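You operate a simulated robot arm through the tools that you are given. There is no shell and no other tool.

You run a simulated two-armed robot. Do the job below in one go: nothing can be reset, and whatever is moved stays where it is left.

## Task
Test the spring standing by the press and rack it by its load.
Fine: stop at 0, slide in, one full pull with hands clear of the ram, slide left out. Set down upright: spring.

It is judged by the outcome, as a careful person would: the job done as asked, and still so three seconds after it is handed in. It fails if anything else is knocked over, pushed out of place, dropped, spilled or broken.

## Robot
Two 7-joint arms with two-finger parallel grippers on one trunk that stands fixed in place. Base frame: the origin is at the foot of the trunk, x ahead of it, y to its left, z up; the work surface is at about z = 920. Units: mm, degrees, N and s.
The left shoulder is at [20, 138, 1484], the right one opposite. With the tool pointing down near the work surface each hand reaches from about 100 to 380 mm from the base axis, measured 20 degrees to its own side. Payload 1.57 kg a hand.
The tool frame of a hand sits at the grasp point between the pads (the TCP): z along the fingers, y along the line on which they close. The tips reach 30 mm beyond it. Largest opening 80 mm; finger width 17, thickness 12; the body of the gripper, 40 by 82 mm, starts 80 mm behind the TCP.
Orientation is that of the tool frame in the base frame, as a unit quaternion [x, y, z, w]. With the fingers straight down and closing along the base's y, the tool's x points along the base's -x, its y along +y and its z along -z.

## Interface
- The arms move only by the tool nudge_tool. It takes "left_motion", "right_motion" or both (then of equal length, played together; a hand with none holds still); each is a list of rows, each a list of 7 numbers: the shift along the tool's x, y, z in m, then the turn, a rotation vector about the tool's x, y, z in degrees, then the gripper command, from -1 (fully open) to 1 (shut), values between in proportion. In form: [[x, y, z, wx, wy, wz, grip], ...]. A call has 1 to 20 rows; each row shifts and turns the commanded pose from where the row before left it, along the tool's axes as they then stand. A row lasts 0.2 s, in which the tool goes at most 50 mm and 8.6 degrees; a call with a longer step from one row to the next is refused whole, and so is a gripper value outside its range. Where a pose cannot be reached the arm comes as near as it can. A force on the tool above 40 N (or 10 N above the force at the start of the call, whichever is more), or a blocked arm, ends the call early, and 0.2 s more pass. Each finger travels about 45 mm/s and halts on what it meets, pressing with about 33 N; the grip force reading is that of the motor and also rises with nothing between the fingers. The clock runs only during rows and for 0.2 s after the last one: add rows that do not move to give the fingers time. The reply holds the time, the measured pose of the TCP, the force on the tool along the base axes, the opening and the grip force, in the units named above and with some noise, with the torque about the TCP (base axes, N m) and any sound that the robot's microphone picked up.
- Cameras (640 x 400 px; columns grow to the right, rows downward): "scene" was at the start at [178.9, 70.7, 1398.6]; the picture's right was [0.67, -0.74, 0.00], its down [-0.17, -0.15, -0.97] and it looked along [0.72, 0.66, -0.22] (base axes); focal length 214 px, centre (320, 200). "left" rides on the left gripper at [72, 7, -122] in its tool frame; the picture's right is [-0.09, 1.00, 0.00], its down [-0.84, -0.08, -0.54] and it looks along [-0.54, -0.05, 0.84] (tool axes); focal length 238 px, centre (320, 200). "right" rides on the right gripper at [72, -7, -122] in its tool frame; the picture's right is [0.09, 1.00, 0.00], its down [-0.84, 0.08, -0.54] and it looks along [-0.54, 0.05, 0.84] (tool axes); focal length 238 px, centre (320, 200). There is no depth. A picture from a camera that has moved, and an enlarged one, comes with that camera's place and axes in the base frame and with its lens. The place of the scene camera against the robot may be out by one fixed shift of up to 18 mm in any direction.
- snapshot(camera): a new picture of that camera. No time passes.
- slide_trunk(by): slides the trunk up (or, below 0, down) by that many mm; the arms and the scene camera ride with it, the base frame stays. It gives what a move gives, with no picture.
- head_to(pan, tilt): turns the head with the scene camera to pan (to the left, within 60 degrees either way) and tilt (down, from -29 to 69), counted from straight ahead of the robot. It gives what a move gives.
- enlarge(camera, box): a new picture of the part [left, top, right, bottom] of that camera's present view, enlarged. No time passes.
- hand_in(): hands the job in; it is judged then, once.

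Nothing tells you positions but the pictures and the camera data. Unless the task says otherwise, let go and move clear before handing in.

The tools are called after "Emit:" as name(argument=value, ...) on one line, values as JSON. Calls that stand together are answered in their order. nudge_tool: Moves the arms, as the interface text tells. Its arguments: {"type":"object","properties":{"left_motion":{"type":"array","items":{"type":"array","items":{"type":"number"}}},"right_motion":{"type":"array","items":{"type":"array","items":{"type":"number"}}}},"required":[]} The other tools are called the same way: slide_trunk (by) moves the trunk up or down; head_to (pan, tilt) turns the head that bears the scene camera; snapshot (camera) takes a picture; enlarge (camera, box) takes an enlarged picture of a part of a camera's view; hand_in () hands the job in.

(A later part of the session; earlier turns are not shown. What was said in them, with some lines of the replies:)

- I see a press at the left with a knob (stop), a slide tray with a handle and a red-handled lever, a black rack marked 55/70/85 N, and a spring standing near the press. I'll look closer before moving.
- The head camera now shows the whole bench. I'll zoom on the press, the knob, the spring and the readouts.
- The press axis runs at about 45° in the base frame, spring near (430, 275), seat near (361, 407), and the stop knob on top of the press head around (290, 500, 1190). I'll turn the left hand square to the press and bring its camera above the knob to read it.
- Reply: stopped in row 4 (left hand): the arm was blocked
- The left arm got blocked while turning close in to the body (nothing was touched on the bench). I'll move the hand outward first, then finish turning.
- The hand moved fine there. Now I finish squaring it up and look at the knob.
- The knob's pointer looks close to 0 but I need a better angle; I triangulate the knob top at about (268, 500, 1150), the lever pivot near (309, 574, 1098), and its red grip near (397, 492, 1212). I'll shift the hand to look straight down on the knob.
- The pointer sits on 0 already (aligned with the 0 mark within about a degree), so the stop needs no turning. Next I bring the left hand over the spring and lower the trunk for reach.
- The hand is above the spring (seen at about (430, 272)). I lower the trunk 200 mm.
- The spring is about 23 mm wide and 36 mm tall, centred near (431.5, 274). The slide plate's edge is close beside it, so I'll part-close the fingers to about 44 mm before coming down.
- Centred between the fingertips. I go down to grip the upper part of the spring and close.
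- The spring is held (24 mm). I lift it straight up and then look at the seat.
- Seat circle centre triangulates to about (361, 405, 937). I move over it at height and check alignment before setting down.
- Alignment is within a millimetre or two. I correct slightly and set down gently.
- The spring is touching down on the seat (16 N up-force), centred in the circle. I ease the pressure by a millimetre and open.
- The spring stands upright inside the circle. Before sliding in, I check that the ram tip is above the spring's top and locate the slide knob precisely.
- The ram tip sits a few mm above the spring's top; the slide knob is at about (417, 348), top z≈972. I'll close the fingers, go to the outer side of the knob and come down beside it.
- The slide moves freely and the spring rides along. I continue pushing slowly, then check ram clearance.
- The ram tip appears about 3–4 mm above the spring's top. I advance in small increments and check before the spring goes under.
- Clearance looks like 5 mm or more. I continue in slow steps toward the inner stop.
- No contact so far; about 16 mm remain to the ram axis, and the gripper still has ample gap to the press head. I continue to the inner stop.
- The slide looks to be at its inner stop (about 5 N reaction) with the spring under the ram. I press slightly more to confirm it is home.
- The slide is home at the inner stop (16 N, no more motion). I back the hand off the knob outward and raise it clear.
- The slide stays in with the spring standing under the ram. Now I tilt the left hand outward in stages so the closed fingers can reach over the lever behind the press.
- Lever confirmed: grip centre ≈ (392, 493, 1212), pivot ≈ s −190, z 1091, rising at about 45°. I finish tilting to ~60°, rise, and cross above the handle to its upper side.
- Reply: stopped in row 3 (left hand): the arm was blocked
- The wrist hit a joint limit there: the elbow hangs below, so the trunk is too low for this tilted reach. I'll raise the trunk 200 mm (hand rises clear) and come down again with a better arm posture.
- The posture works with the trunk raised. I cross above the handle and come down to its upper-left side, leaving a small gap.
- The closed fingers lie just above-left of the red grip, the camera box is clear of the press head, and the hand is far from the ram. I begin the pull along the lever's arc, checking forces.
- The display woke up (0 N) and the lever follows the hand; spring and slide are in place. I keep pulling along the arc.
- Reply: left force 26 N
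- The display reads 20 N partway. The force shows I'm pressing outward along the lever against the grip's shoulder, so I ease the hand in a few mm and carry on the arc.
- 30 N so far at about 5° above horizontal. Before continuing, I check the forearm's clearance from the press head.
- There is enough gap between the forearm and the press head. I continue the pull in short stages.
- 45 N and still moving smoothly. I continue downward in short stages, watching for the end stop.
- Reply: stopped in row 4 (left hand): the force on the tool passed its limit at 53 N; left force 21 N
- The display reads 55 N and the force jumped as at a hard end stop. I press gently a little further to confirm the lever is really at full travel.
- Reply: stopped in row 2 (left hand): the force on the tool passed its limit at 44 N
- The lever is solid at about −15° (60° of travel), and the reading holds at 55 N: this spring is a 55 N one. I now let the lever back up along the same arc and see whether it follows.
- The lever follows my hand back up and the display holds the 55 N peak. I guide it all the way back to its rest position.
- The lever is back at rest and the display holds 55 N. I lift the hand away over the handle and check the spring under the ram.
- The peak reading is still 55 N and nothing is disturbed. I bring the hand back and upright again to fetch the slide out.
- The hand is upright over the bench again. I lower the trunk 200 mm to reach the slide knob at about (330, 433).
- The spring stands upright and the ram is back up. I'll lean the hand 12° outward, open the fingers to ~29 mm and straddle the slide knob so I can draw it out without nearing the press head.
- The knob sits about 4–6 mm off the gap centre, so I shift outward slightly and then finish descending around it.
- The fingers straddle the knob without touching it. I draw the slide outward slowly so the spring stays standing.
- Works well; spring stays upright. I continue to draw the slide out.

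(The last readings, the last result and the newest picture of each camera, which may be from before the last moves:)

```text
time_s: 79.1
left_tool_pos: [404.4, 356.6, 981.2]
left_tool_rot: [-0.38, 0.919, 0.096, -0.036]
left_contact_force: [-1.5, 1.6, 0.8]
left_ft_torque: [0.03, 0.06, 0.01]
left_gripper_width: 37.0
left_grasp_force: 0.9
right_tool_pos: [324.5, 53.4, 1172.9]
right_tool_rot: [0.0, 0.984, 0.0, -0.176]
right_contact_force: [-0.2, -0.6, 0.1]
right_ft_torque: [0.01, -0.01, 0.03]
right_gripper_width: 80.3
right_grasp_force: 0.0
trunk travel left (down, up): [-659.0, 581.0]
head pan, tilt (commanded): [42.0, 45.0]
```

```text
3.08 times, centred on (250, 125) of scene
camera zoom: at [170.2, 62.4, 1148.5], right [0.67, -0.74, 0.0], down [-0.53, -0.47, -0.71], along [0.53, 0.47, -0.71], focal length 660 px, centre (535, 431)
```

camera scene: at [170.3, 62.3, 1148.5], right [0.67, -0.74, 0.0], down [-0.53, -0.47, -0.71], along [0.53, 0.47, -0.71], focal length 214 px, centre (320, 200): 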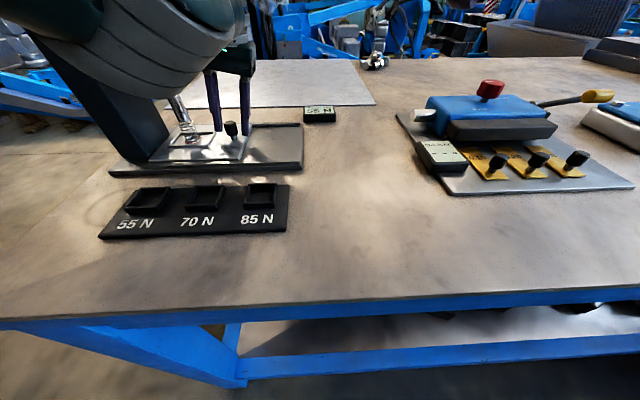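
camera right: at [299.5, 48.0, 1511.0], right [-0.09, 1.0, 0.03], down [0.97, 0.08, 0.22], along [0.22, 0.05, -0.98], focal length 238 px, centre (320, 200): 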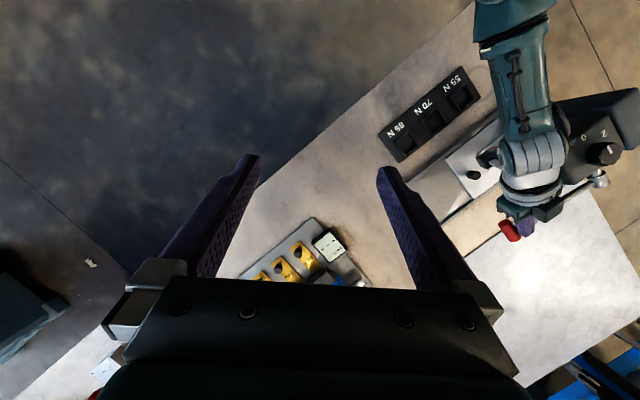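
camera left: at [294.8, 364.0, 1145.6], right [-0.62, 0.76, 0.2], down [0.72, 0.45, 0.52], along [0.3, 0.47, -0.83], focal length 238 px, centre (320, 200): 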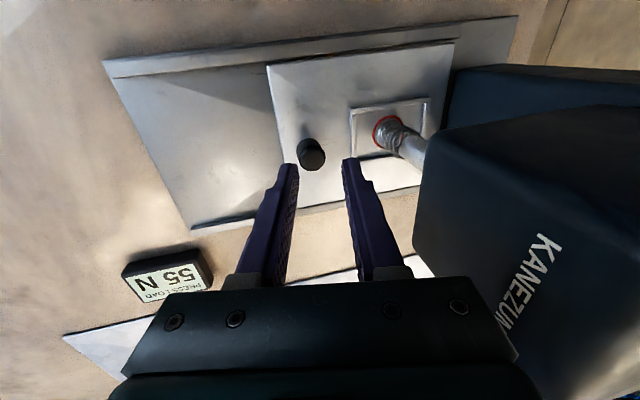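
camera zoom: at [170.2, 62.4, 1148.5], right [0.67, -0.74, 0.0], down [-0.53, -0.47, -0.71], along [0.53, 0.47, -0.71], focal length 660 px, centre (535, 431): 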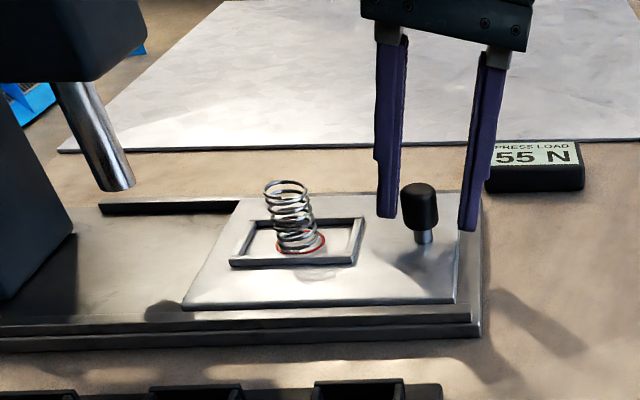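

Emit:
nudge_tool(left_motion=[[0, -0.002, -0.0004, 0, 0, 0, 0.1], [0, -0.003, -0.0006, 0, 0, 0, 0.1], [0, -0.003, -0.0006, 0, 0, 0, 0.1], [0, -0.003, -0.0006, 0, 0, 0, 0.1], [0, -0.003, -0.0006, 0, 0, 0, 0.1], [0, -0.003, -0.0006, 0, 0, 0, 0.1], [0, -0.003, -0.0006, 0, 0, 0, 0.1], [0, -0.002, -0.0004, 0, 0, 0, 0.1], [0, -0.001, -0.0002, 0, 0, 0, 0.1], [0, 0, 0, 0, 0, 0, 0.1]])

Emit:
enlarge(camera="scene", box=[220, 90, 380, 190])

Emit:
snapshot(camera="left")

```text
time_s: 81.3
left_tool_pos: [421.5, 341.4, 982.4]
left_tool_rot: [-0.38, 0.919, 0.096, -0.036]
left_contact_force: [-1.2, -0.3, -0.4]
left_ft_torque: [-0.01, -0.01, 0.01]
left_gripper_width: 36.7
left_grasp_force: 0.9
right_tool_pos: [325.2, 53.7, 1172.6]
right_tool_rot: [-0.001, 0.984, -0.001, -0.176]
right_contact_force: [-0.6, 0.2, 0.7]
right_ft_torque: [-0.02, -0.03, 0.01]
right_gripper_width: 79.8
right_grasp_force: 0.1
trunk travel left (down, up): [-659.0, 581.0]
head pan, tilt (commanded): [42.0, 45.0]
```

```text
4.00 times, centred on (300, 140) of scene
camera zoom: at [170.2, 62.3, 1148.5], right [0.67, -0.74, 0.0], down [-0.53, -0.47, -0.71], along [0.53, 0.47, -0.71], focal length 858 px, centre (400, 440)
```

zoom: 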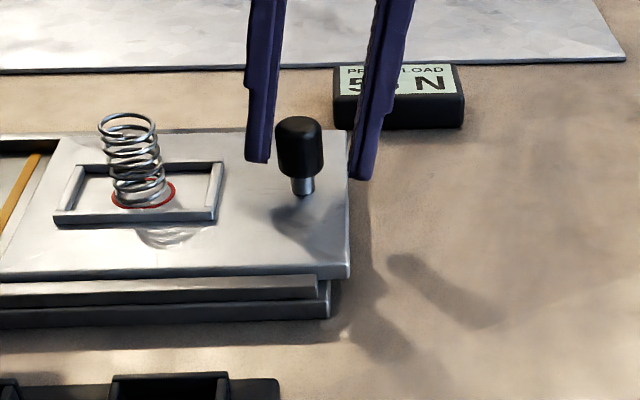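

```text
taken
camera left: at [383.0, 277.1, 1102.0], right [-0.62, 0.76, 0.2], down [0.72, 0.45, 0.52], along [0.3, 0.47, -0.83], focal length 238 px, centre (320, 200)
```

left: 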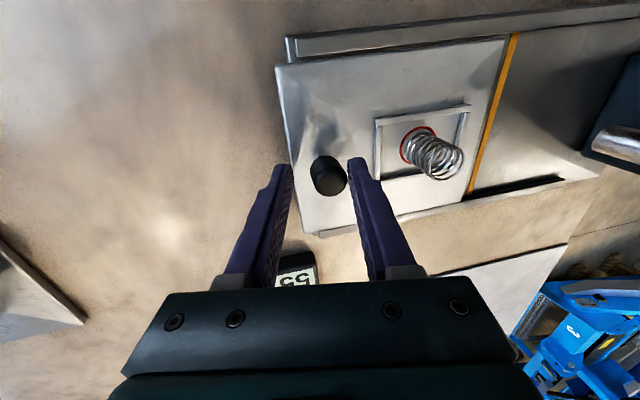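

The slide is back where it started (edge and knob match the first picture). I nudge a touch further to feel whether it is at its outer stop.

Emit:
nudge_tool(left_motion=[[0, -0.001, -0.0002, 0, 0, 0, 0.1], [0, -0.001, -0.0002, 0, 0, 0, 0.1], [0, 0, 0, 0, 0, 0, 0.1]])

Emit:
enlarge(camera="scene", box=[220, 90, 380, 190])

```text
time_s: 82.1
left_tool_pos: [423.4, 339.6, 982.3]
left_tool_rot: [-0.379, 0.919, 0.098, -0.036]
left_contact_force: [-1.4, 2.5, 0.0]
left_ft_torque: [0.04, 0.03, 0.01]
left_gripper_width: 38.7
left_grasp_force: 1.7
right_tool_pos: [324.5, 53.2, 1172.8]
right_tool_rot: [-0.001, 0.984, 0.0, -0.176]
right_contact_force: [0.6, -0.1, 0.7]
right_ft_torque: [-0.03, 0.0, 0.04]
right_gripper_width: 80.0
right_grasp_force: 0.1
trunk travel left (down, up): [-659.0, 581.0]
head pan, tilt (commanded): [42.0, 45.0]
```

```text
4.00 times, centred on (300, 140) of scene
camera zoom: at [170.0, 62.6, 1148.5], right [0.67, -0.74, 0.0], down [-0.53, -0.47, -0.71], along [0.53, 0.47, -0.71], focal length 858 px, centre (400, 440)
```

zoom: 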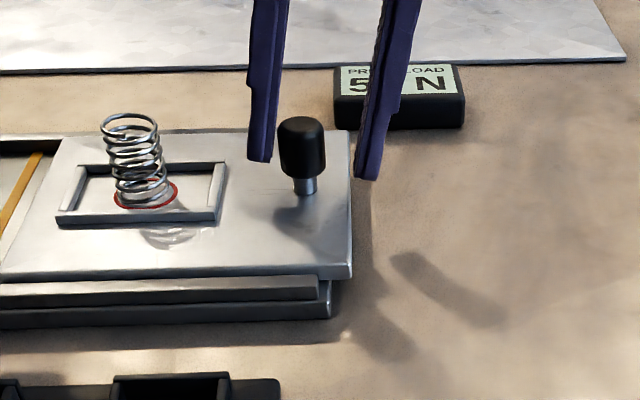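

The knob now pushes back on the finger, so the slide is fully out at its stop with the spring standing. I centre the fingers, rise clear and straighten the hand.

Emit:
nudge_tool(left_motion=[[0, 0.003, 0.0006, 0, 0, 0, 0.1], [0, 0.003, 0.0006, 0, 0, 0, 0.1], [0, 0.0041, -0.0196, 0, 0, 0, 0.1], [0, 0.0061, -0.0294, 0, 0, 0, 0.1], [0, 0.0061, -0.0294, 0, 0, 0, 0.1], [0, 0, 0, 6, 0, 0, 0.0], [0, 0, 0, 6, 0, 0, -0.1], [0, 0, 0, 0, 0, 0, -0.1]])

Emit:
snapshot(camera="left")

Emit:
enlarge(camera="scene", box=[220, 90, 380, 190])

```text
time_s: 83.9
left_tool_pos: [418.4, 342.4, 1061.5]
left_tool_rot: [-0.381, 0.924, -0.001, 0.004]
left_contact_force: [0.9, 1.1, 0.1]
left_ft_torque: [-0.02, 0.05, -0.03]
left_gripper_width: 43.6
left_grasp_force: 0.0
right_tool_pos: [325.0, 53.2, 1171.9]
right_tool_rot: [-0.001, 0.984, 0.0, -0.176]
right_contact_force: [0.1, -0.4, 0.0]
right_ft_torque: [0.02, -0.02, -0.02]
right_gripper_width: 80.0
right_grasp_force: 0.0
trunk travel left (down, up): [-659.0, 581.0]
head pan, tilt (commanded): [42.0, 45.0]
```

```text
taken
camera left: at [361.1, 297.0, 1183.4], right [-0.64, 0.77, 0.0], down [0.64, 0.53, 0.55], along [0.43, 0.35, -0.84], focal length 238 px, centre (320, 200)
```

left: 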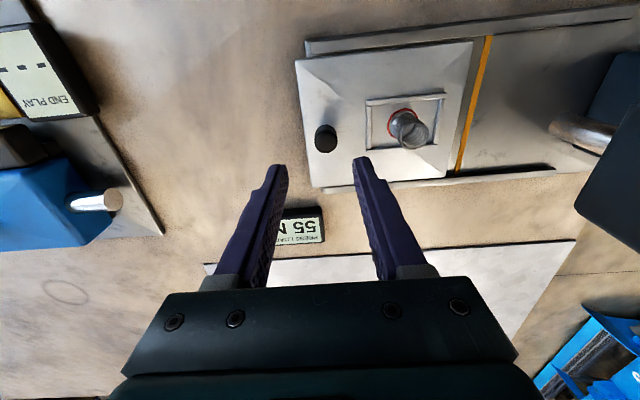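

```text
4.00 times, centred on (300, 140) of scene
camera zoom: at [170.3, 62.3, 1148.5], right [0.67, -0.74, 0.0], down [-0.53, -0.47, -0.71], along [0.53, 0.47, -0.71], focal length 858 px, centre (400, 440)
```

zoom: 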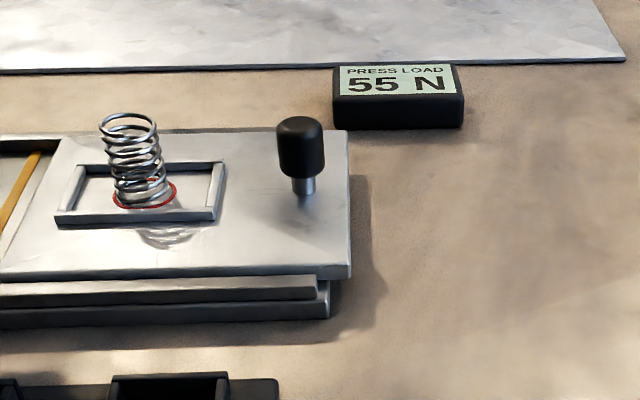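

Slide fully out, spring upright, display 55 N. Now I move over the spring to pick it up again.

Emit:
nudge_tool(left_motion=[[-0.0008, 0.028, 0, 0, 0, 0, -0.1], [-0.0008, 0.028, 0, 0, 0, 0, -0.1], [-0.0008, 0.028, 0, 0, 0, 0, -0.1], [0, 0, 0.02, 0, 0, 0, -0.1], [0, 0, 0, 0, 0, 0, -0.1]])

Emit:
enlarge(camera="left", box=[240, 100, 400, 200])

```text
time_s: 85.1
left_tool_pos: [361.3, 403.3, 1041.9]
left_tool_rot: [-0.38, 0.925, 0.0, 0.004]
left_contact_force: [-0.9, -0.1, 0.5]
left_ft_torque: [0.0, -0.02, 0.02]
left_gripper_width: 44.1
left_grasp_force: 0.1
right_tool_pos: [325.1, 53.2, 1172.1]
right_tool_rot: [-0.001, 0.984, 0.0, -0.176]
right_contact_force: [0.3, -0.7, 0.2]
right_ft_torque: [-0.04, 0.03, -0.02]
right_gripper_width: 79.7
right_grasp_force: 0.0
trunk travel left (down, up): [-659.0, 581.0]
head pan, tilt (commanded): [42.0, 45.0]
```

```text
4.00 times, centred on (320, 150) of left
camera zoom: at [305.2, 357.8, 1163.5], right [-0.64, 0.77, 0.0], down [0.64, 0.53, 0.55], along [0.42, 0.35, -0.84], focal length 953 px, centre (320, 400)
```

zoom: 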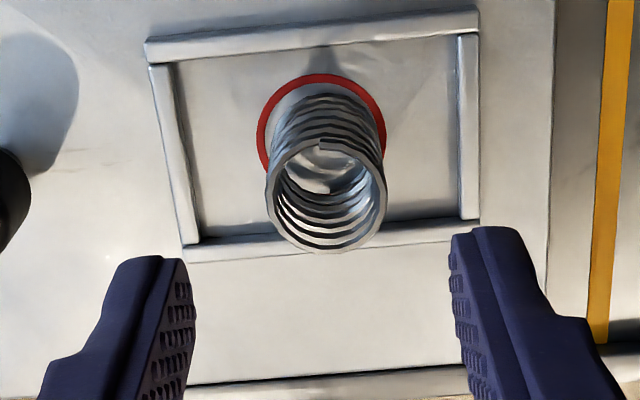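

Emit:
nudge_tool(left_motion=[[0, 0.0015, 0.02, 0, 0, 0, -0.1], [0, 0, 0.02, 0, 0, 0, -0.1], [0, 0, 0.0104, 0, 0, 0, -0.1], [0, 0, 0, 0, 0, 0, -0.1], [0, 0, 0, 0, 0, 0, 0.2], [0, 0, 0, 0, 0, 0, 0.4], [0, 0, 0, 0, 0, 0, 0.6], [0, 0, 0, 0, 0, 0, 0.6]])

Emit:
enlarge(camera="left", box=[240, 120, 400, 220])

Emit:
enlarge(camera="scene", box=[180, 70, 340, 180])

```text
time_s: 86.9
left_tool_pos: [360.3, 405.3, 991.2]
left_tool_rot: [-0.381, 0.924, 0.0, 0.003]
left_contact_force: [-0.9, 0.5, 0.0]
left_ft_torque: [-0.01, 0.02, -0.04]
left_gripper_width: 24.4
left_grasp_force: 32.8
right_tool_pos: [323.3, 54.3, 1172.2]
right_tool_rot: [-0.001, 0.984, -0.001, -0.176]
right_contact_force: [0.0, 1.1, -0.2]
right_ft_torque: [0.0, 0.01, 0.0]
right_gripper_width: 80.3
right_grasp_force: 0.0
trunk travel left (down, up): [-659.0, 581.0]
head pan, tilt (commanded): [42.0, 45.0]
```

```text
4.00 times, centred on (320, 170) of left
camera zoom: at [304.2, 359.5, 1113.8], right [-0.64, 0.77, 0.0], down [0.64, 0.53, 0.55], along [0.42, 0.35, -0.84], focal length 953 px, centre (320, 320)
```

zoom: 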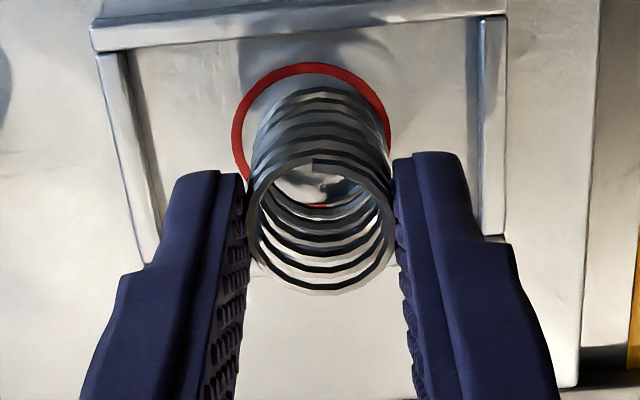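

```text
3.64 times, centred on (260, 125) of scene
camera zoom: at [170.3, 62.3, 1148.5], right [0.67, -0.74, 0.0], down [-0.53, -0.47, -0.71], along [0.53, 0.47, -0.71], focal length 780 px, centre (538, 473)
```

zoom: 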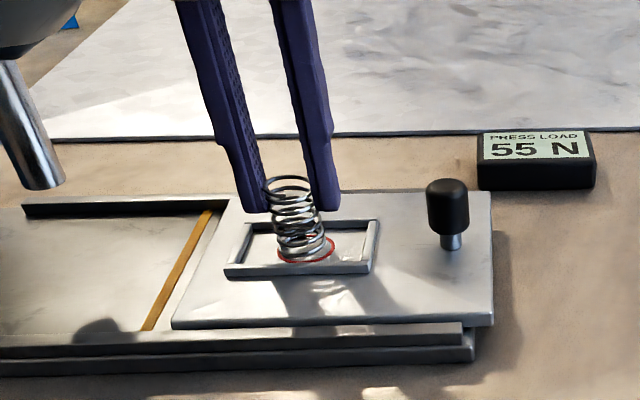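

The spring is held again (24.4 mm). I lift it straight up and bring it clear of the press toward the rack.

Emit:
nudge_tool(left_motion=[[0, 0, -0.015, 0, 0, 0, 0.6], [0, 0, -0.025, 0, 0, 0, 0.6], [0, 0, -0.03, 0, 0, 0, 0.6], [0, 0, -0.03, 0, 0, 0, 0.6], [0.03, 0, 0, 0, 0, 0, 0.6], [0.035, 0, 0, 0, 0, 0, 0.6], [0.035, 0, 0, 0, 0, 0, 0.6], [0, 0, 0, 0, 0, 0, 0.6]])

Emit:
slide_trunk(by=150)

Emit:
snapshot(camera="left")

Emit:
snapshot(camera="scene")

```text
time_s: 88.7
left_tool_pos: [288.5, 333.9, 1089.1]
left_tool_rot: [-0.381, 0.924, -0.001, 0.004]
left_contact_force: [0.0, -0.1, -0.6]
left_ft_torque: [0.02, 0.0, 0.02]
left_gripper_width: 24.1
left_grasp_force: 32.8
right_tool_pos: [324.8, 52.1, 1171.4]
right_tool_rot: [-0.001, 0.984, 0.0, -0.176]
right_contact_force: [0.4, -0.3, -0.8]
right_ft_torque: [0.01, -0.01, -0.02]
right_gripper_width: 80.0
right_grasp_force: 0.0
trunk travel left (down, up): [-659.0, 581.0]
head pan, tilt (commanded): [42.0, 45.0]
```

```text
time_s: 90.5
left_tool_pos: [288.8, 334.7, 1239.8]
left_tool_rot: [-0.381, 0.925, 0.0, 0.004]
left_contact_force: [-0.6, 0.2, -0.2]
left_ft_torque: [0.0, 0.01, -0.02]
left_gripper_width: 24.5
left_grasp_force: 32.8
right_tool_pos: [324.2, 52.3, 1321.9]
right_tool_rot: [-0.001, 0.984, 0.0, -0.176]
right_contact_force: [0.0, -0.4, -0.9]
right_ft_torque: [0.01, 0.01, 0.0]
right_gripper_width: 80.0
right_grasp_force: 0.1
trunk travel left (down, up): [-809.0, 431.0]
head pan, tilt (commanded): [42.0, 45.0]
```

```text
taken
camera left: at [232.6, 288.4, 1361.9], right [-0.64, 0.77, 0.0], down [0.64, 0.53, 0.55], along [0.42, 0.35, -0.84], focal length 238 px, centre (320, 200)
```

left: 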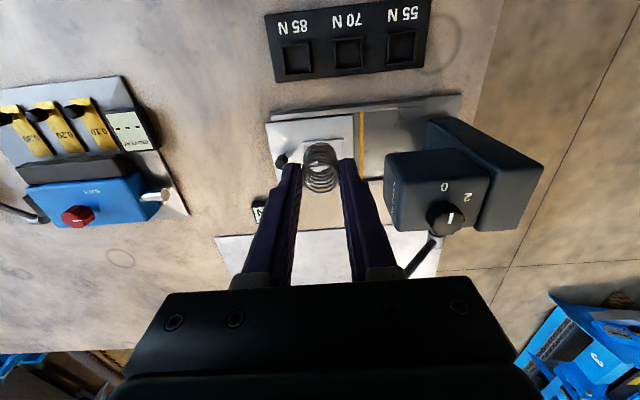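

```text
taken
camera scene: at [170.3, 62.3, 1298.5], right [0.67, -0.74, 0.0], down [-0.53, -0.47, -0.71], along [0.53, 0.47, -0.71], focal length 214 px, centre (320, 200)
```

scene: 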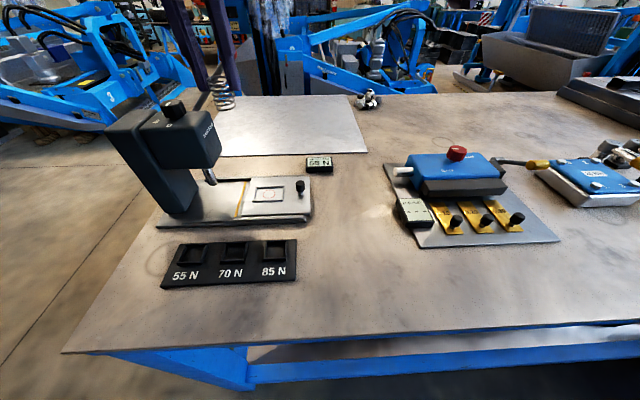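

From here the 55 N slot is at about (154, 387). I descend part-way and move over it.

Emit:
nudge_tool(left_motion=[[0, 0, 0.04, 0, 0, 0, 0.6], [0, 0, 0.04, 0, 0, 0, 0.6], [0, 0, 0.04, 0, 0, 0, 0.6], [0.0145, 0.03, 0, 0, 0, 0, 0.6], [0.0145, 0.03, 0, 0, 0, 0, 0.6], [0.0145, 0.03, 0, 0, 0, 0, 0.6], [0.0145, 0.03, 0, 0, 0, 0, 0.6], [0, 0, 0, 0, 0, 0, 0.6]])

Emit:
snapshot(camera="left")

Emit:
enlarge(camera="left", box=[260, 60, 460, 190])

Emit:
snapshot(camera="scene")

```text
time_s: 92.3
left_tool_pos: [163.4, 379.2, 1117.9]
left_tool_rot: [-0.382, 0.924, -0.001, 0.004]
left_contact_force: [-0.3, -0.3, -0.5]
left_ft_torque: [0.03, 0.02, 0.01]
left_gripper_width: 24.2
left_grasp_force: 32.9
right_tool_pos: [323.3, 53.0, 1321.3]
right_tool_rot: [0.0, 0.984, 0.0, -0.177]
right_contact_force: [0.7, -0.3, -0.3]
right_ft_torque: [-0.02, 0.0, 0.03]
right_gripper_width: 79.7
right_grasp_force: 0.1
trunk travel left (down, up): [-809.0, 431.0]
head pan, tilt (commanded): [42.0, 45.0]
```

```text
taken
camera left: at [107.2, 333.2, 1240.5], right [-0.64, 0.77, 0.0], down [0.64, 0.53, 0.55], along [0.42, 0.35, -0.84], focal length 238 px, centre (320, 200)
```

left: 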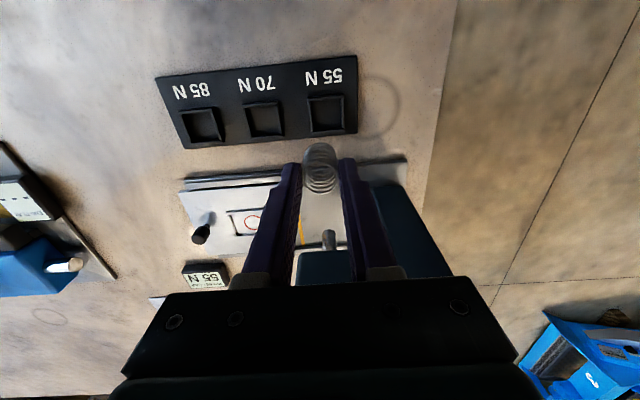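

```text
3.08 times, centred on (360, 125) of left
camera zoom: at [107.2, 333.2, 1240.5], right [-0.64, 0.77, 0.0], down [0.64, 0.53, 0.55], along [0.42, 0.35, -0.84], focal length 733 px, centre (197, 431)
```

zoom: 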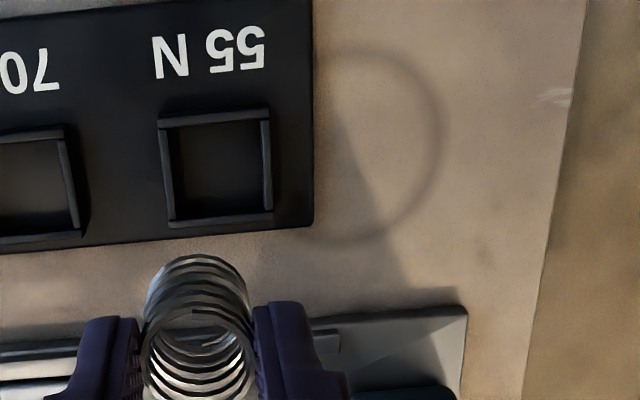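

```text
taken
camera scene: at [170.3, 62.3, 1298.5], right [0.67, -0.74, 0.0], down [-0.53, -0.47, -0.71], along [0.53, 0.47, -0.71], focal length 214 px, centre (320, 200)
```

scene: 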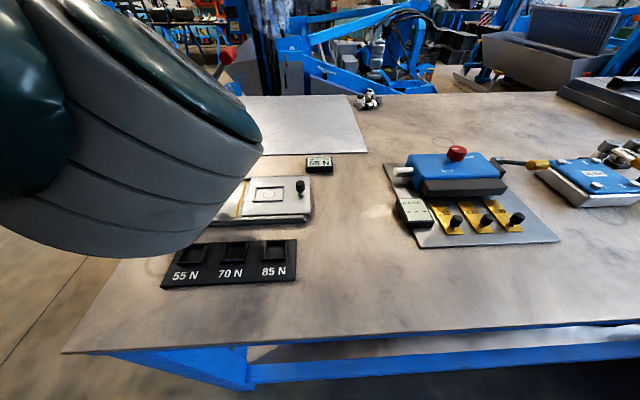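

Emit:
nudge_tool(left_motion=[[-0.0025, 0.005, 0.0, 0, 0, 0, 0.6], [-0.002, 0.0043, 0.02, 0, 0, 0, 0.6], [0, 0, 0.03, 0, 0, 0, 0.6], [0, 0, 0.03, 0, 0, 0, 0.6], [0, 0, 0, 0, 0, 0, 0.6]])

Emit:
snapshot(camera="left")

Emit:
enlarge(camera="left", box=[240, 80, 400, 200])

```text
time_s: 93.5
left_tool_pos: [161.6, 387.8, 1038.9]
left_tool_rot: [-0.381, 0.925, 0.0, 0.004]
left_contact_force: [-0.6, 0.1, 0.2]
left_ft_torque: [0.0, 0.02, 0.0]
left_gripper_width: 24.1
left_grasp_force: 32.4
right_tool_pos: [323.8, 52.8, 1322.6]
right_tool_rot: [-0.001, 0.984, 0.001, -0.176]
right_contact_force: [0.7, 0.5, 0.1]
right_ft_torque: [0.01, 0.02, -0.01]
right_gripper_width: 80.0
right_grasp_force: 0.1
trunk travel left (down, up): [-809.0, 431.0]
head pan, tilt (commanded): [42.0, 45.0]
```

```text
taken
camera left: at [105.5, 342.6, 1160.5], right [-0.64, 0.77, 0.0], down [0.64, 0.53, 0.55], along [0.42, 0.35, -0.84], focal length 238 px, centre (320, 200)
```

left: 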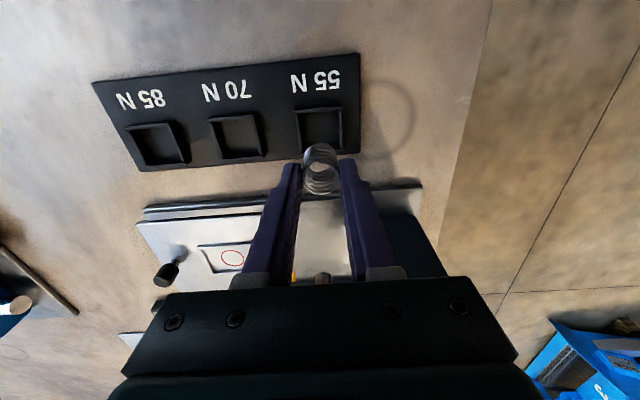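

```text
3.33 times, centred on (320, 140) of left
camera zoom: at [105.5, 342.6, 1160.5], right [-0.64, 0.77, 0.0], down [0.64, 0.53, 0.55], along [0.42, 0.35, -0.84], focal length 794 px, centre (320, 400)
```

zoom: 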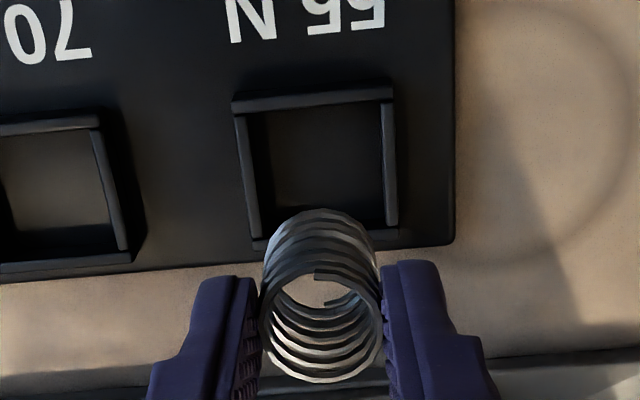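

Slot centre refines to about (158.6, 385.5). I shift ~4 mm toward the robot and come down to just above the frame.

Emit:
nudge_tool(left_motion=[[0.0042, 0.0002, 0.0, 0, 0, 0, 0.6], [0, 0, 0.02, 0, 0, 0, 0.6], [0, 0, 0.02, 0, 0, 0, 0.6], [0, 0, 0, 0, 0, 0, 0.6]])

Emit:
enlarge(camera="left", box=[240, 90, 400, 210])

Emit:
enlarge(camera="scene", box=[130, 200, 310, 320])

```text
time_s: 94.5
left_tool_pos: [159.4, 386.0, 996.1]
left_tool_rot: [-0.382, 0.924, 0.0, 0.004]
left_contact_force: [-0.7, -0.1, -0.1]
left_ft_torque: [-0.01, -0.01, 0.0]
left_gripper_width: 24.0
left_grasp_force: 32.9
right_tool_pos: [324.4, 53.0, 1322.3]
right_tool_rot: [-0.001, 0.984, 0.0, -0.175]
right_contact_force: [-0.4, -0.6, 0.0]
right_ft_torque: [0.03, 0.02, -0.03]
right_gripper_width: 80.0
right_grasp_force: 0.1
trunk travel left (down, up): [-809.0, 431.0]
head pan, tilt (commanded): [42.0, 45.0]
```

```text
3.33 times, centred on (320, 150) of left
camera zoom: at [103.2, 340.9, 1119.1], right [-0.64, 0.77, 0.0], down [0.64, 0.53, 0.55], along [0.42, 0.35, -0.84], focal length 794 px, centre (320, 367)
```

zoom: 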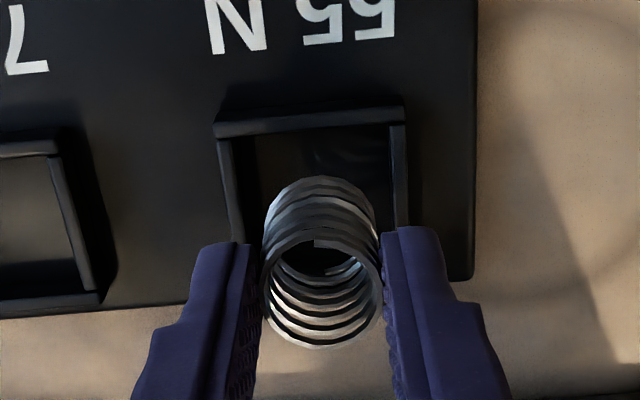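

```text
3.33 times, centred on (220, 260) of scene
camera zoom: at [170.3, 62.3, 1298.5], right [0.67, -0.74, 0.0], down [-0.53, -0.47, -0.71], along [0.53, 0.47, -0.71], focal length 715 px, centre (653, 0)
```

zoom: 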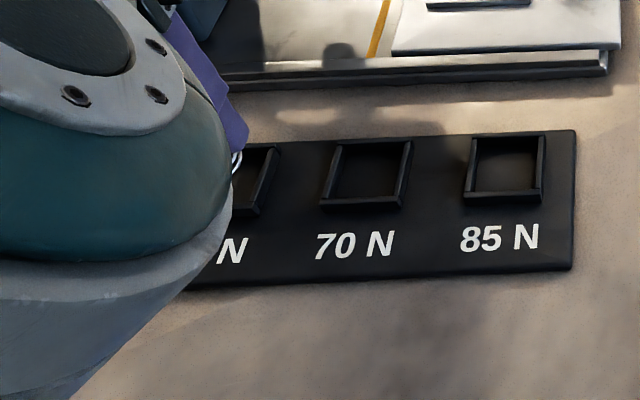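

Aligned within about a millimetre in both directions. I lower gently into the slot, watching the force.

Emit:
nudge_tool(left_motion=[[0, 0, 0.005, 0, 0, 0, 0.6], [0, 0, 0.004, 0, 0, 0, 0.6], [0, 0, 0.002, 0, 0, 0, 0.6], [0, 0, 0, 0, 0, 0, 0.6]])

Emit:
enlarge(camera="left", box=[240, 90, 400, 210])

```text
time_s: 95.5
left_tool_pos: [159.8, 385.5, 988.1]
left_tool_rot: [-0.38, 0.925, -0.001, 0.005]
left_contact_force: [0.9, -0.6, -0.3]
left_ft_torque: [0.0, -0.01, -0.01]
left_gripper_width: 24.2
left_grasp_force: 33.2
right_tool_pos: [324.9, 53.6, 1321.9]
right_tool_rot: [-0.001, 0.984, 0.001, -0.176]
right_contact_force: [0.1, 0.2, 0.9]
right_ft_torque: [0.01, 0.0, -0.03]
right_gripper_width: 80.1
right_grasp_force: 0.0
trunk travel left (down, up): [-809.0, 431.0]
head pan, tilt (commanded): [42.0, 45.0]
```

```text
3.33 times, centred on (320, 150) of left
camera zoom: at [102.8, 340.3, 1110.0], right [-0.64, 0.77, 0.0], down [0.64, 0.53, 0.55], along [0.42, 0.35, -0.84], focal length 794 px, centre (320, 367)
```

zoom: 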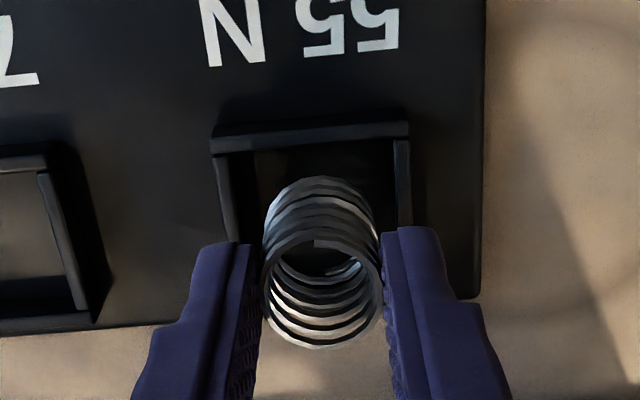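

Emit:
nudge_tool(left_motion=[[0, 0, 0.002, 0, 0, 0, 0.6], [0, 0, 0.002, 0, 0, 0, 0.6], [0, 0, 0, 0, 0, 0, 0.6]])

```text
time_s: 96.3
left_tool_pos: [158.5, 387.5, 984.4]
left_tool_rot: [-0.381, 0.924, 0.0, 0.003]
left_contact_force: [-0.9, -0.3, -0.5]
left_ft_torque: [-0.02, 0.02, 0.04]
left_gripper_width: 24.0
left_grasp_force: 33.8
right_tool_pos: [325.1, 52.7, 1322.9]
right_tool_rot: [-0.001, 0.984, 0.0, -0.176]
right_contact_force: [-0.2, -0.8, 0.3]
right_ft_torque: [-0.01, 0.04, -0.01]
right_gripper_width: 80.1
right_grasp_force: 0.1
trunk travel left (down, up): [-809.0, 431.0]
head pan, tilt (commanded): [42.0, 45.0]
```

Emit:
nudge_tool(left_motion=[[0, 0, 0.002, 0, 0, 0, 0.6], [0, 0, 0.002, 0, 0, 0, 0.6], [0, 0, 0, 0, 0, 0, 0.6]])

Emit:
enlarge(camera="left", box=[240, 90, 400, 210])

```text
time_s: 97.1
left_tool_pos: [159.3, 387.2, 979.2]
left_tool_rot: [-0.381, 0.925, 0.0, 0.004]
left_contact_force: [-0.5, 0.2, -0.1]
left_ft_torque: [0.04, -0.07, 0.0]
left_gripper_width: 23.8
left_grasp_force: 32.8
right_tool_pos: [323.4, 53.9, 1321.6]
right_tool_rot: [-0.001, 0.984, 0.0, -0.177]
right_contact_force: [0.6, -0.5, 0.1]
right_ft_torque: [0.04, -0.02, -0.03]
right_gripper_width: 80.0
right_grasp_force: 0.1
trunk travel left (down, up): [-809.0, 431.0]
head pan, tilt (commanded): [42.0, 45.0]
```

```text
3.33 times, centred on (320, 150) of left
camera zoom: at [102.5, 340.6, 1101.8], right [-0.64, 0.77, 0.0], down [0.64, 0.53, 0.55], along [0.42, 0.35, -0.84], focal length 794 px, centre (320, 367)
```

zoom: 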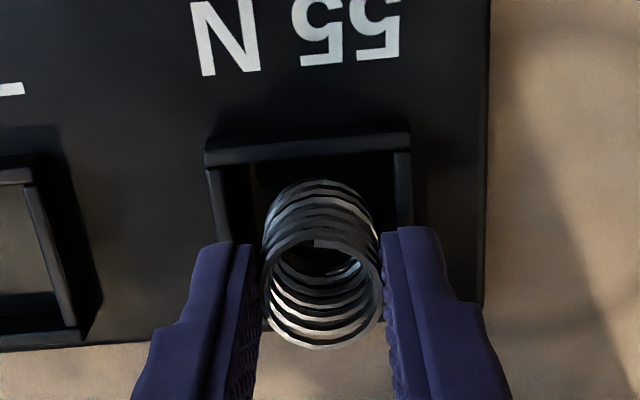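

Emit:
nudge_tool(left_motion=[[0, -0.0013, 0.0015, 0, 0, 0, 0.6], [0, 0, 0.0015, 0, 0, 0, 0.6], [0, 0, 0, 0, 0, 0, 0.6]])

```text
time_s: 97.9
left_tool_pos: [159.9, 386.9, 977.3]
left_tool_rot: [-0.381, 0.924, 0.002, 0.005]
left_contact_force: [-3.3, -4.8, 26.3]
left_ft_torque: [-0.19, 0.11, 0.0]
left_gripper_width: 24.2
left_grasp_force: 33.0
right_tool_pos: [324.4, 54.0, 1323.2]
right_tool_rot: [-0.002, 0.984, -0.001, -0.176]
right_contact_force: [1.2, 0.4, -0.5]
right_ft_torque: [0.03, -0.03, 0.02]
right_gripper_width: 80.0
right_grasp_force: 0.0
trunk travel left (down, up): [-809.0, 431.0]
head pan, tilt (commanded): [42.0, 45.0]
```

Contact at spring-bottom height ≈926 mm, which is the slot floor. I ease the pressure before releasing.

Emit:
nudge_tool(left_motion=[[0, 0, -0.0014, 0, 0, 0, 0.6], [0, 0, 0, 0, 0, 0, 0.6]])

Emit:
enlarge(camera="left", box=[240, 90, 400, 210])

```text
time_s: 98.5
left_tool_pos: [159.2, 385.2, 977.8]
left_tool_rot: [-0.381, 0.925, 0.0, 0.004]
left_contact_force: [0.4, 1.7, 3.3]
left_ft_torque: [0.09, -0.05, 0.0]
left_gripper_width: 24.4
left_grasp_force: 32.9
right_tool_pos: [324.3, 53.6, 1322.7]
right_tool_rot: [-0.002, 0.984, -0.001, -0.176]
right_contact_force: [0.8, -0.7, -0.7]
right_ft_torque: [0.0, 0.01, 0.02]
right_gripper_width: 80.2
right_grasp_force: 0.1
trunk travel left (down, up): [-809.0, 431.0]
head pan, tilt (commanded): [42.0, 45.0]
```

```text
3.33 times, centred on (320, 150) of left
camera zoom: at [103.1, 339.6, 1100.1], right [-0.64, 0.77, 0.0], down [0.64, 0.53, 0.55], along [0.42, 0.35, -0.84], focal length 794 px, centre (320, 367)
```

zoom: 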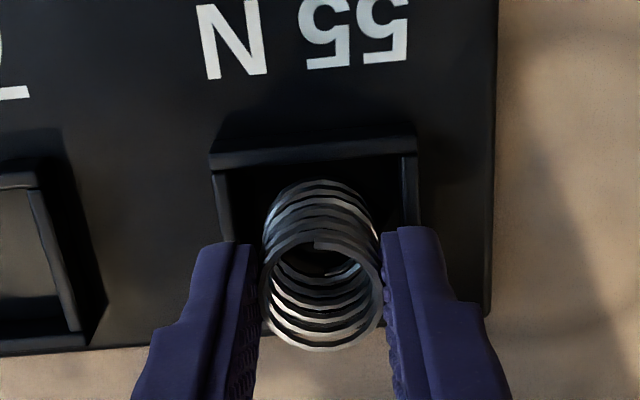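

Emit:
nudge_tool(left_motion=[[0, 0, 0, 0, 0, 0, 0.3], [0, 0, 0, 0, 0, 0, 0.1], [0, 0, 0, 0, 0, 0, -0.1], [0, 0, 0, 0, 0, 0, -0.1], [0, 0, -0.02, 0, 0, 0, -0.1], [0, 0, -0.03, 0, 0, 0, -0.1], [0, 0, -0.03, 0, 0, 0, -0.1], [0, 0, 0, 0, 0, 0, -0.1]])

Emit:
snapshot(camera="left")

Emit:
enlarge(camera="left", box=[240, 70, 400, 190])

```text
time_s: 100.3
left_tool_pos: [159.9, 383.4, 1059.7]
left_tool_rot: [-0.381, 0.924, 0.0, 0.004]
left_contact_force: [-0.5, 0.4, 0.3]
left_ft_torque: [-0.04, 0.05, -0.06]
left_gripper_width: 44.3
left_grasp_force: 0.1
right_tool_pos: [324.3, 53.5, 1322.9]
right_tool_rot: [-0.001, 0.984, 0.0, -0.176]
right_contact_force: [0.5, -0.4, -0.4]
right_ft_torque: [0.02, 0.01, -0.01]
right_gripper_width: 80.0
right_grasp_force: 0.0
trunk travel left (down, up): [-809.0, 431.0]
head pan, tilt (commanded): [42.0, 45.0]
```

```text
taken
camera left: at [103.9, 338.8, 1181.6], right [-0.64, 0.77, 0.0], down [0.64, 0.53, 0.55], along [0.42, 0.35, -0.84], focal length 238 px, centre (320, 200)
```

left: 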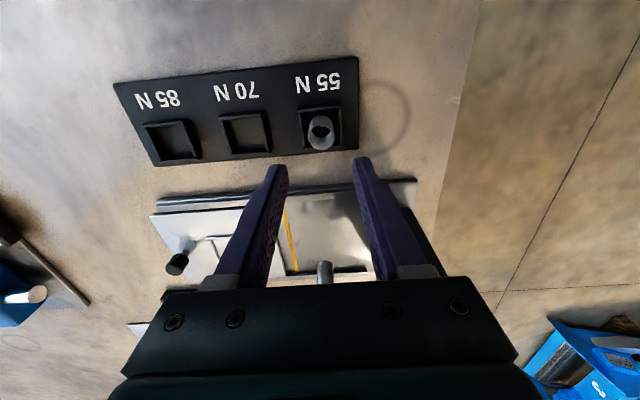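

```text
3.33 times, centred on (320, 130) of left
camera zoom: at [103.9, 338.8, 1181.6], right [-0.64, 0.77, 0.0], down [0.64, 0.53, 0.55], along [0.42, 0.35, -0.84], focal length 794 px, centre (320, 433)
```

zoom: 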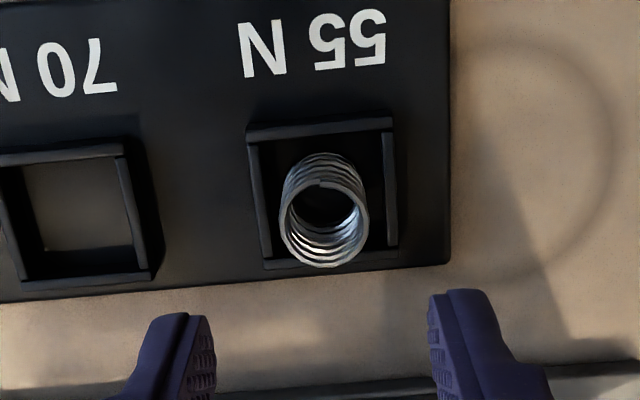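

The spring stands upright in the 55 N slot. I raise the hand clear and check the whole scene.

Emit:
nudge_tool(left_motion=[[0, 0, -0.03, 0, 0, 0, -0.1], [0, 0, -0.035, 0, 0, 0, -0.1], [0, 0, -0.035, 0, 0, 0, -0.1], [0, 0, -0.03, 0, 0, 0, -0.1], [0.02, -0.03, -0.01, 0, 0, 0, -0.1], [0.02, -0.03, -0.01, 0, 0, 0, -0.1], [0, 0, 0, 0, 0, 0, -0.1]])

Emit:
snapshot(camera="scene")

Emit:
snapshot(camera="left")

Emit:
snapshot(camera="right")

```text
time_s: 101.9
left_tool_pos: [171.2, 322.8, 1206.6]
left_tool_rot: [-0.38, 0.925, -0.001, 0.004]
left_contact_force: [0.3, -0.4, 0.9]
left_ft_torque: [0.02, -0.02, 0.01]
left_gripper_width: 44.1
left_grasp_force: 0.1
left hand out of reach, approached as far as the arm can: row 6
right_tool_pos: [324.4, 53.7, 1322.2]
right_tool_rot: [-0.001, 0.984, 0.0, -0.176]
right_contact_force: [-0.3, 0.9, 0.1]
right_ft_torque: [-0.02, -0.01, 0.06]
right_gripper_width: 80.0
right_grasp_force: 0.1
trunk travel left (down, up): [-809.0, 431.0]
head pan, tilt (commanded): [42.0, 45.0]
```

```text
taken
camera scene: at [170.3, 62.3, 1298.5], right [0.67, -0.74, 0.0], down [-0.53, -0.47, -0.71], along [0.53, 0.47, -0.71], focal length 214 px, centre (320, 200)
```

scene: 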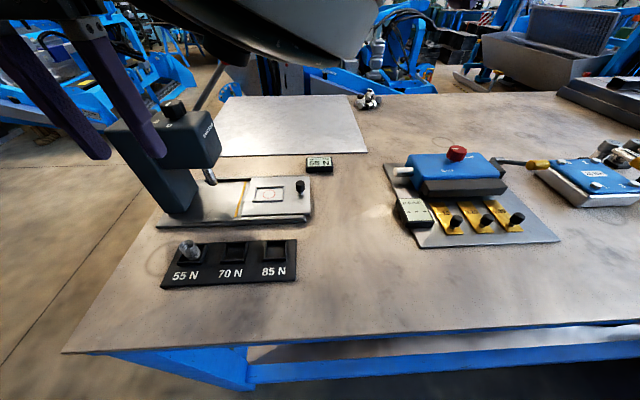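

```text
taken
camera left: at [114.0, 277.1, 1329.2], right [-0.64, 0.77, 0.0], down [0.64, 0.53, 0.55], along [0.42, 0.35, -0.84], focal length 238 px, centre (320, 200)
```

left: 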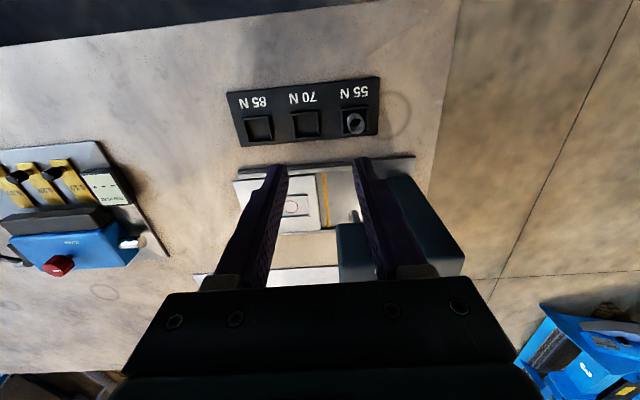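

```text
taken
camera right: at [299.7, 47.4, 1460.9], right [-0.09, 1.0, 0.03], down [0.97, 0.08, 0.22], along [0.21, 0.05, -0.98], focal length 238 px, centre (320, 200)
```

right: 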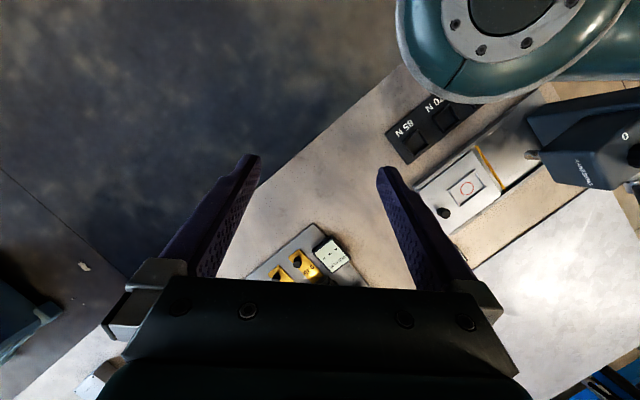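

Emit:
enlarge(camera="scene", box=[150, 150, 330, 300])

Emit:
enlarge(camera="left", box=[220, 60, 420, 240])

Emit:
enlarge(camera="scene", box=[90, 80, 260, 200])

```text
2.67 times, centred on (240, 225) of scene
camera zoom: at [170.3, 62.3, 1298.5], right [0.67, -0.74, 0.0], down [-0.53, -0.47, -0.71], along [0.53, 0.47, -0.71], focal length 572 px, centre (533, 133)
```

zoom: 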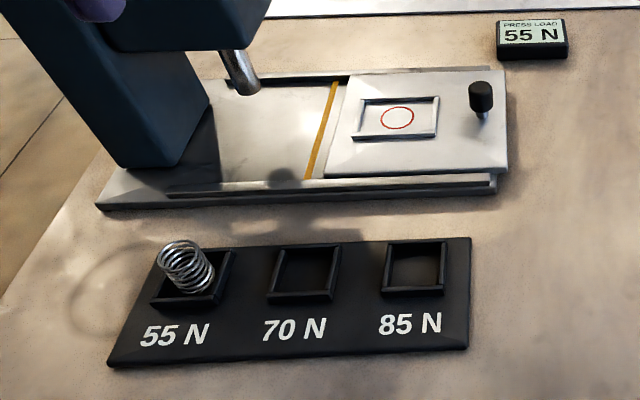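

```text
2.22 times, centred on (320, 150) of left
camera zoom: at [114.0, 277.1, 1329.2], right [-0.64, 0.77, 0.0], down [0.64, 0.53, 0.55], along [0.42, 0.35, -0.84], focal length 530 px, centre (320, 311)
```

zoom: 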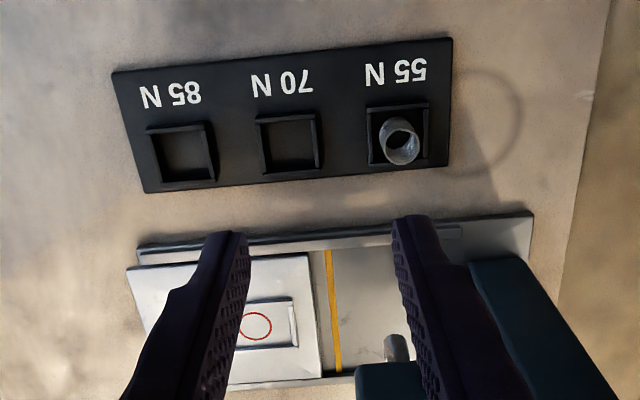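

```text
3.33 times, centred on (175, 140) of scene
camera zoom: at [170.3, 62.3, 1298.5], right [0.67, -0.74, 0.0], down [-0.53, -0.47, -0.71], along [0.53, 0.47, -0.71], focal length 715 px, centre (803, 400)
```

zoom: 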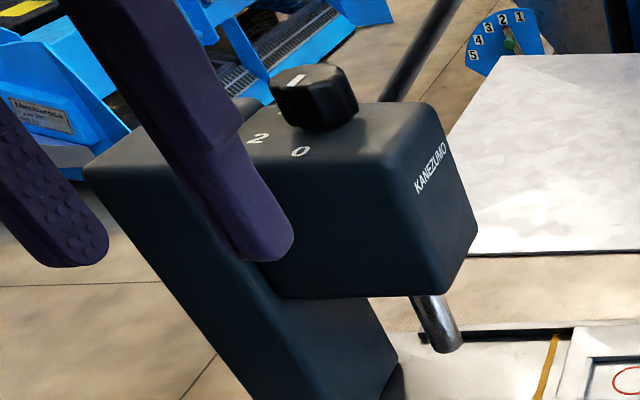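

Final check: the display shows 55 N and the spring stands upright in the 55 N slot. The slide is fully out, the stop points to 0, the lever is back up and both hands are clear, with nothing else disturbed. I'm handing the job in.

Emit:
hand_in()

```text
The job is handed in.
```

The spring tested at 55 N and now stands upright in the 55 N slot of the rack.

- **Stop:** the knob already pointed to 0, so I left it alone.
- **Test:** I set the spring on the seat circle, pushed the slide in until it stopped, and pulled the lever once to its hard stop. The display read 55 N and would not rise with further pressure. Neither hand was near the ram during the pull.
- **How things were left:** the slide is fully out at its stop, the lever is back up at rest, and both hands are clear. I saw nothing else on the bench knocked or moved.

During setup the left arm twice stopped at its own limits. It touched nothing, and I repositioned before carrying on.
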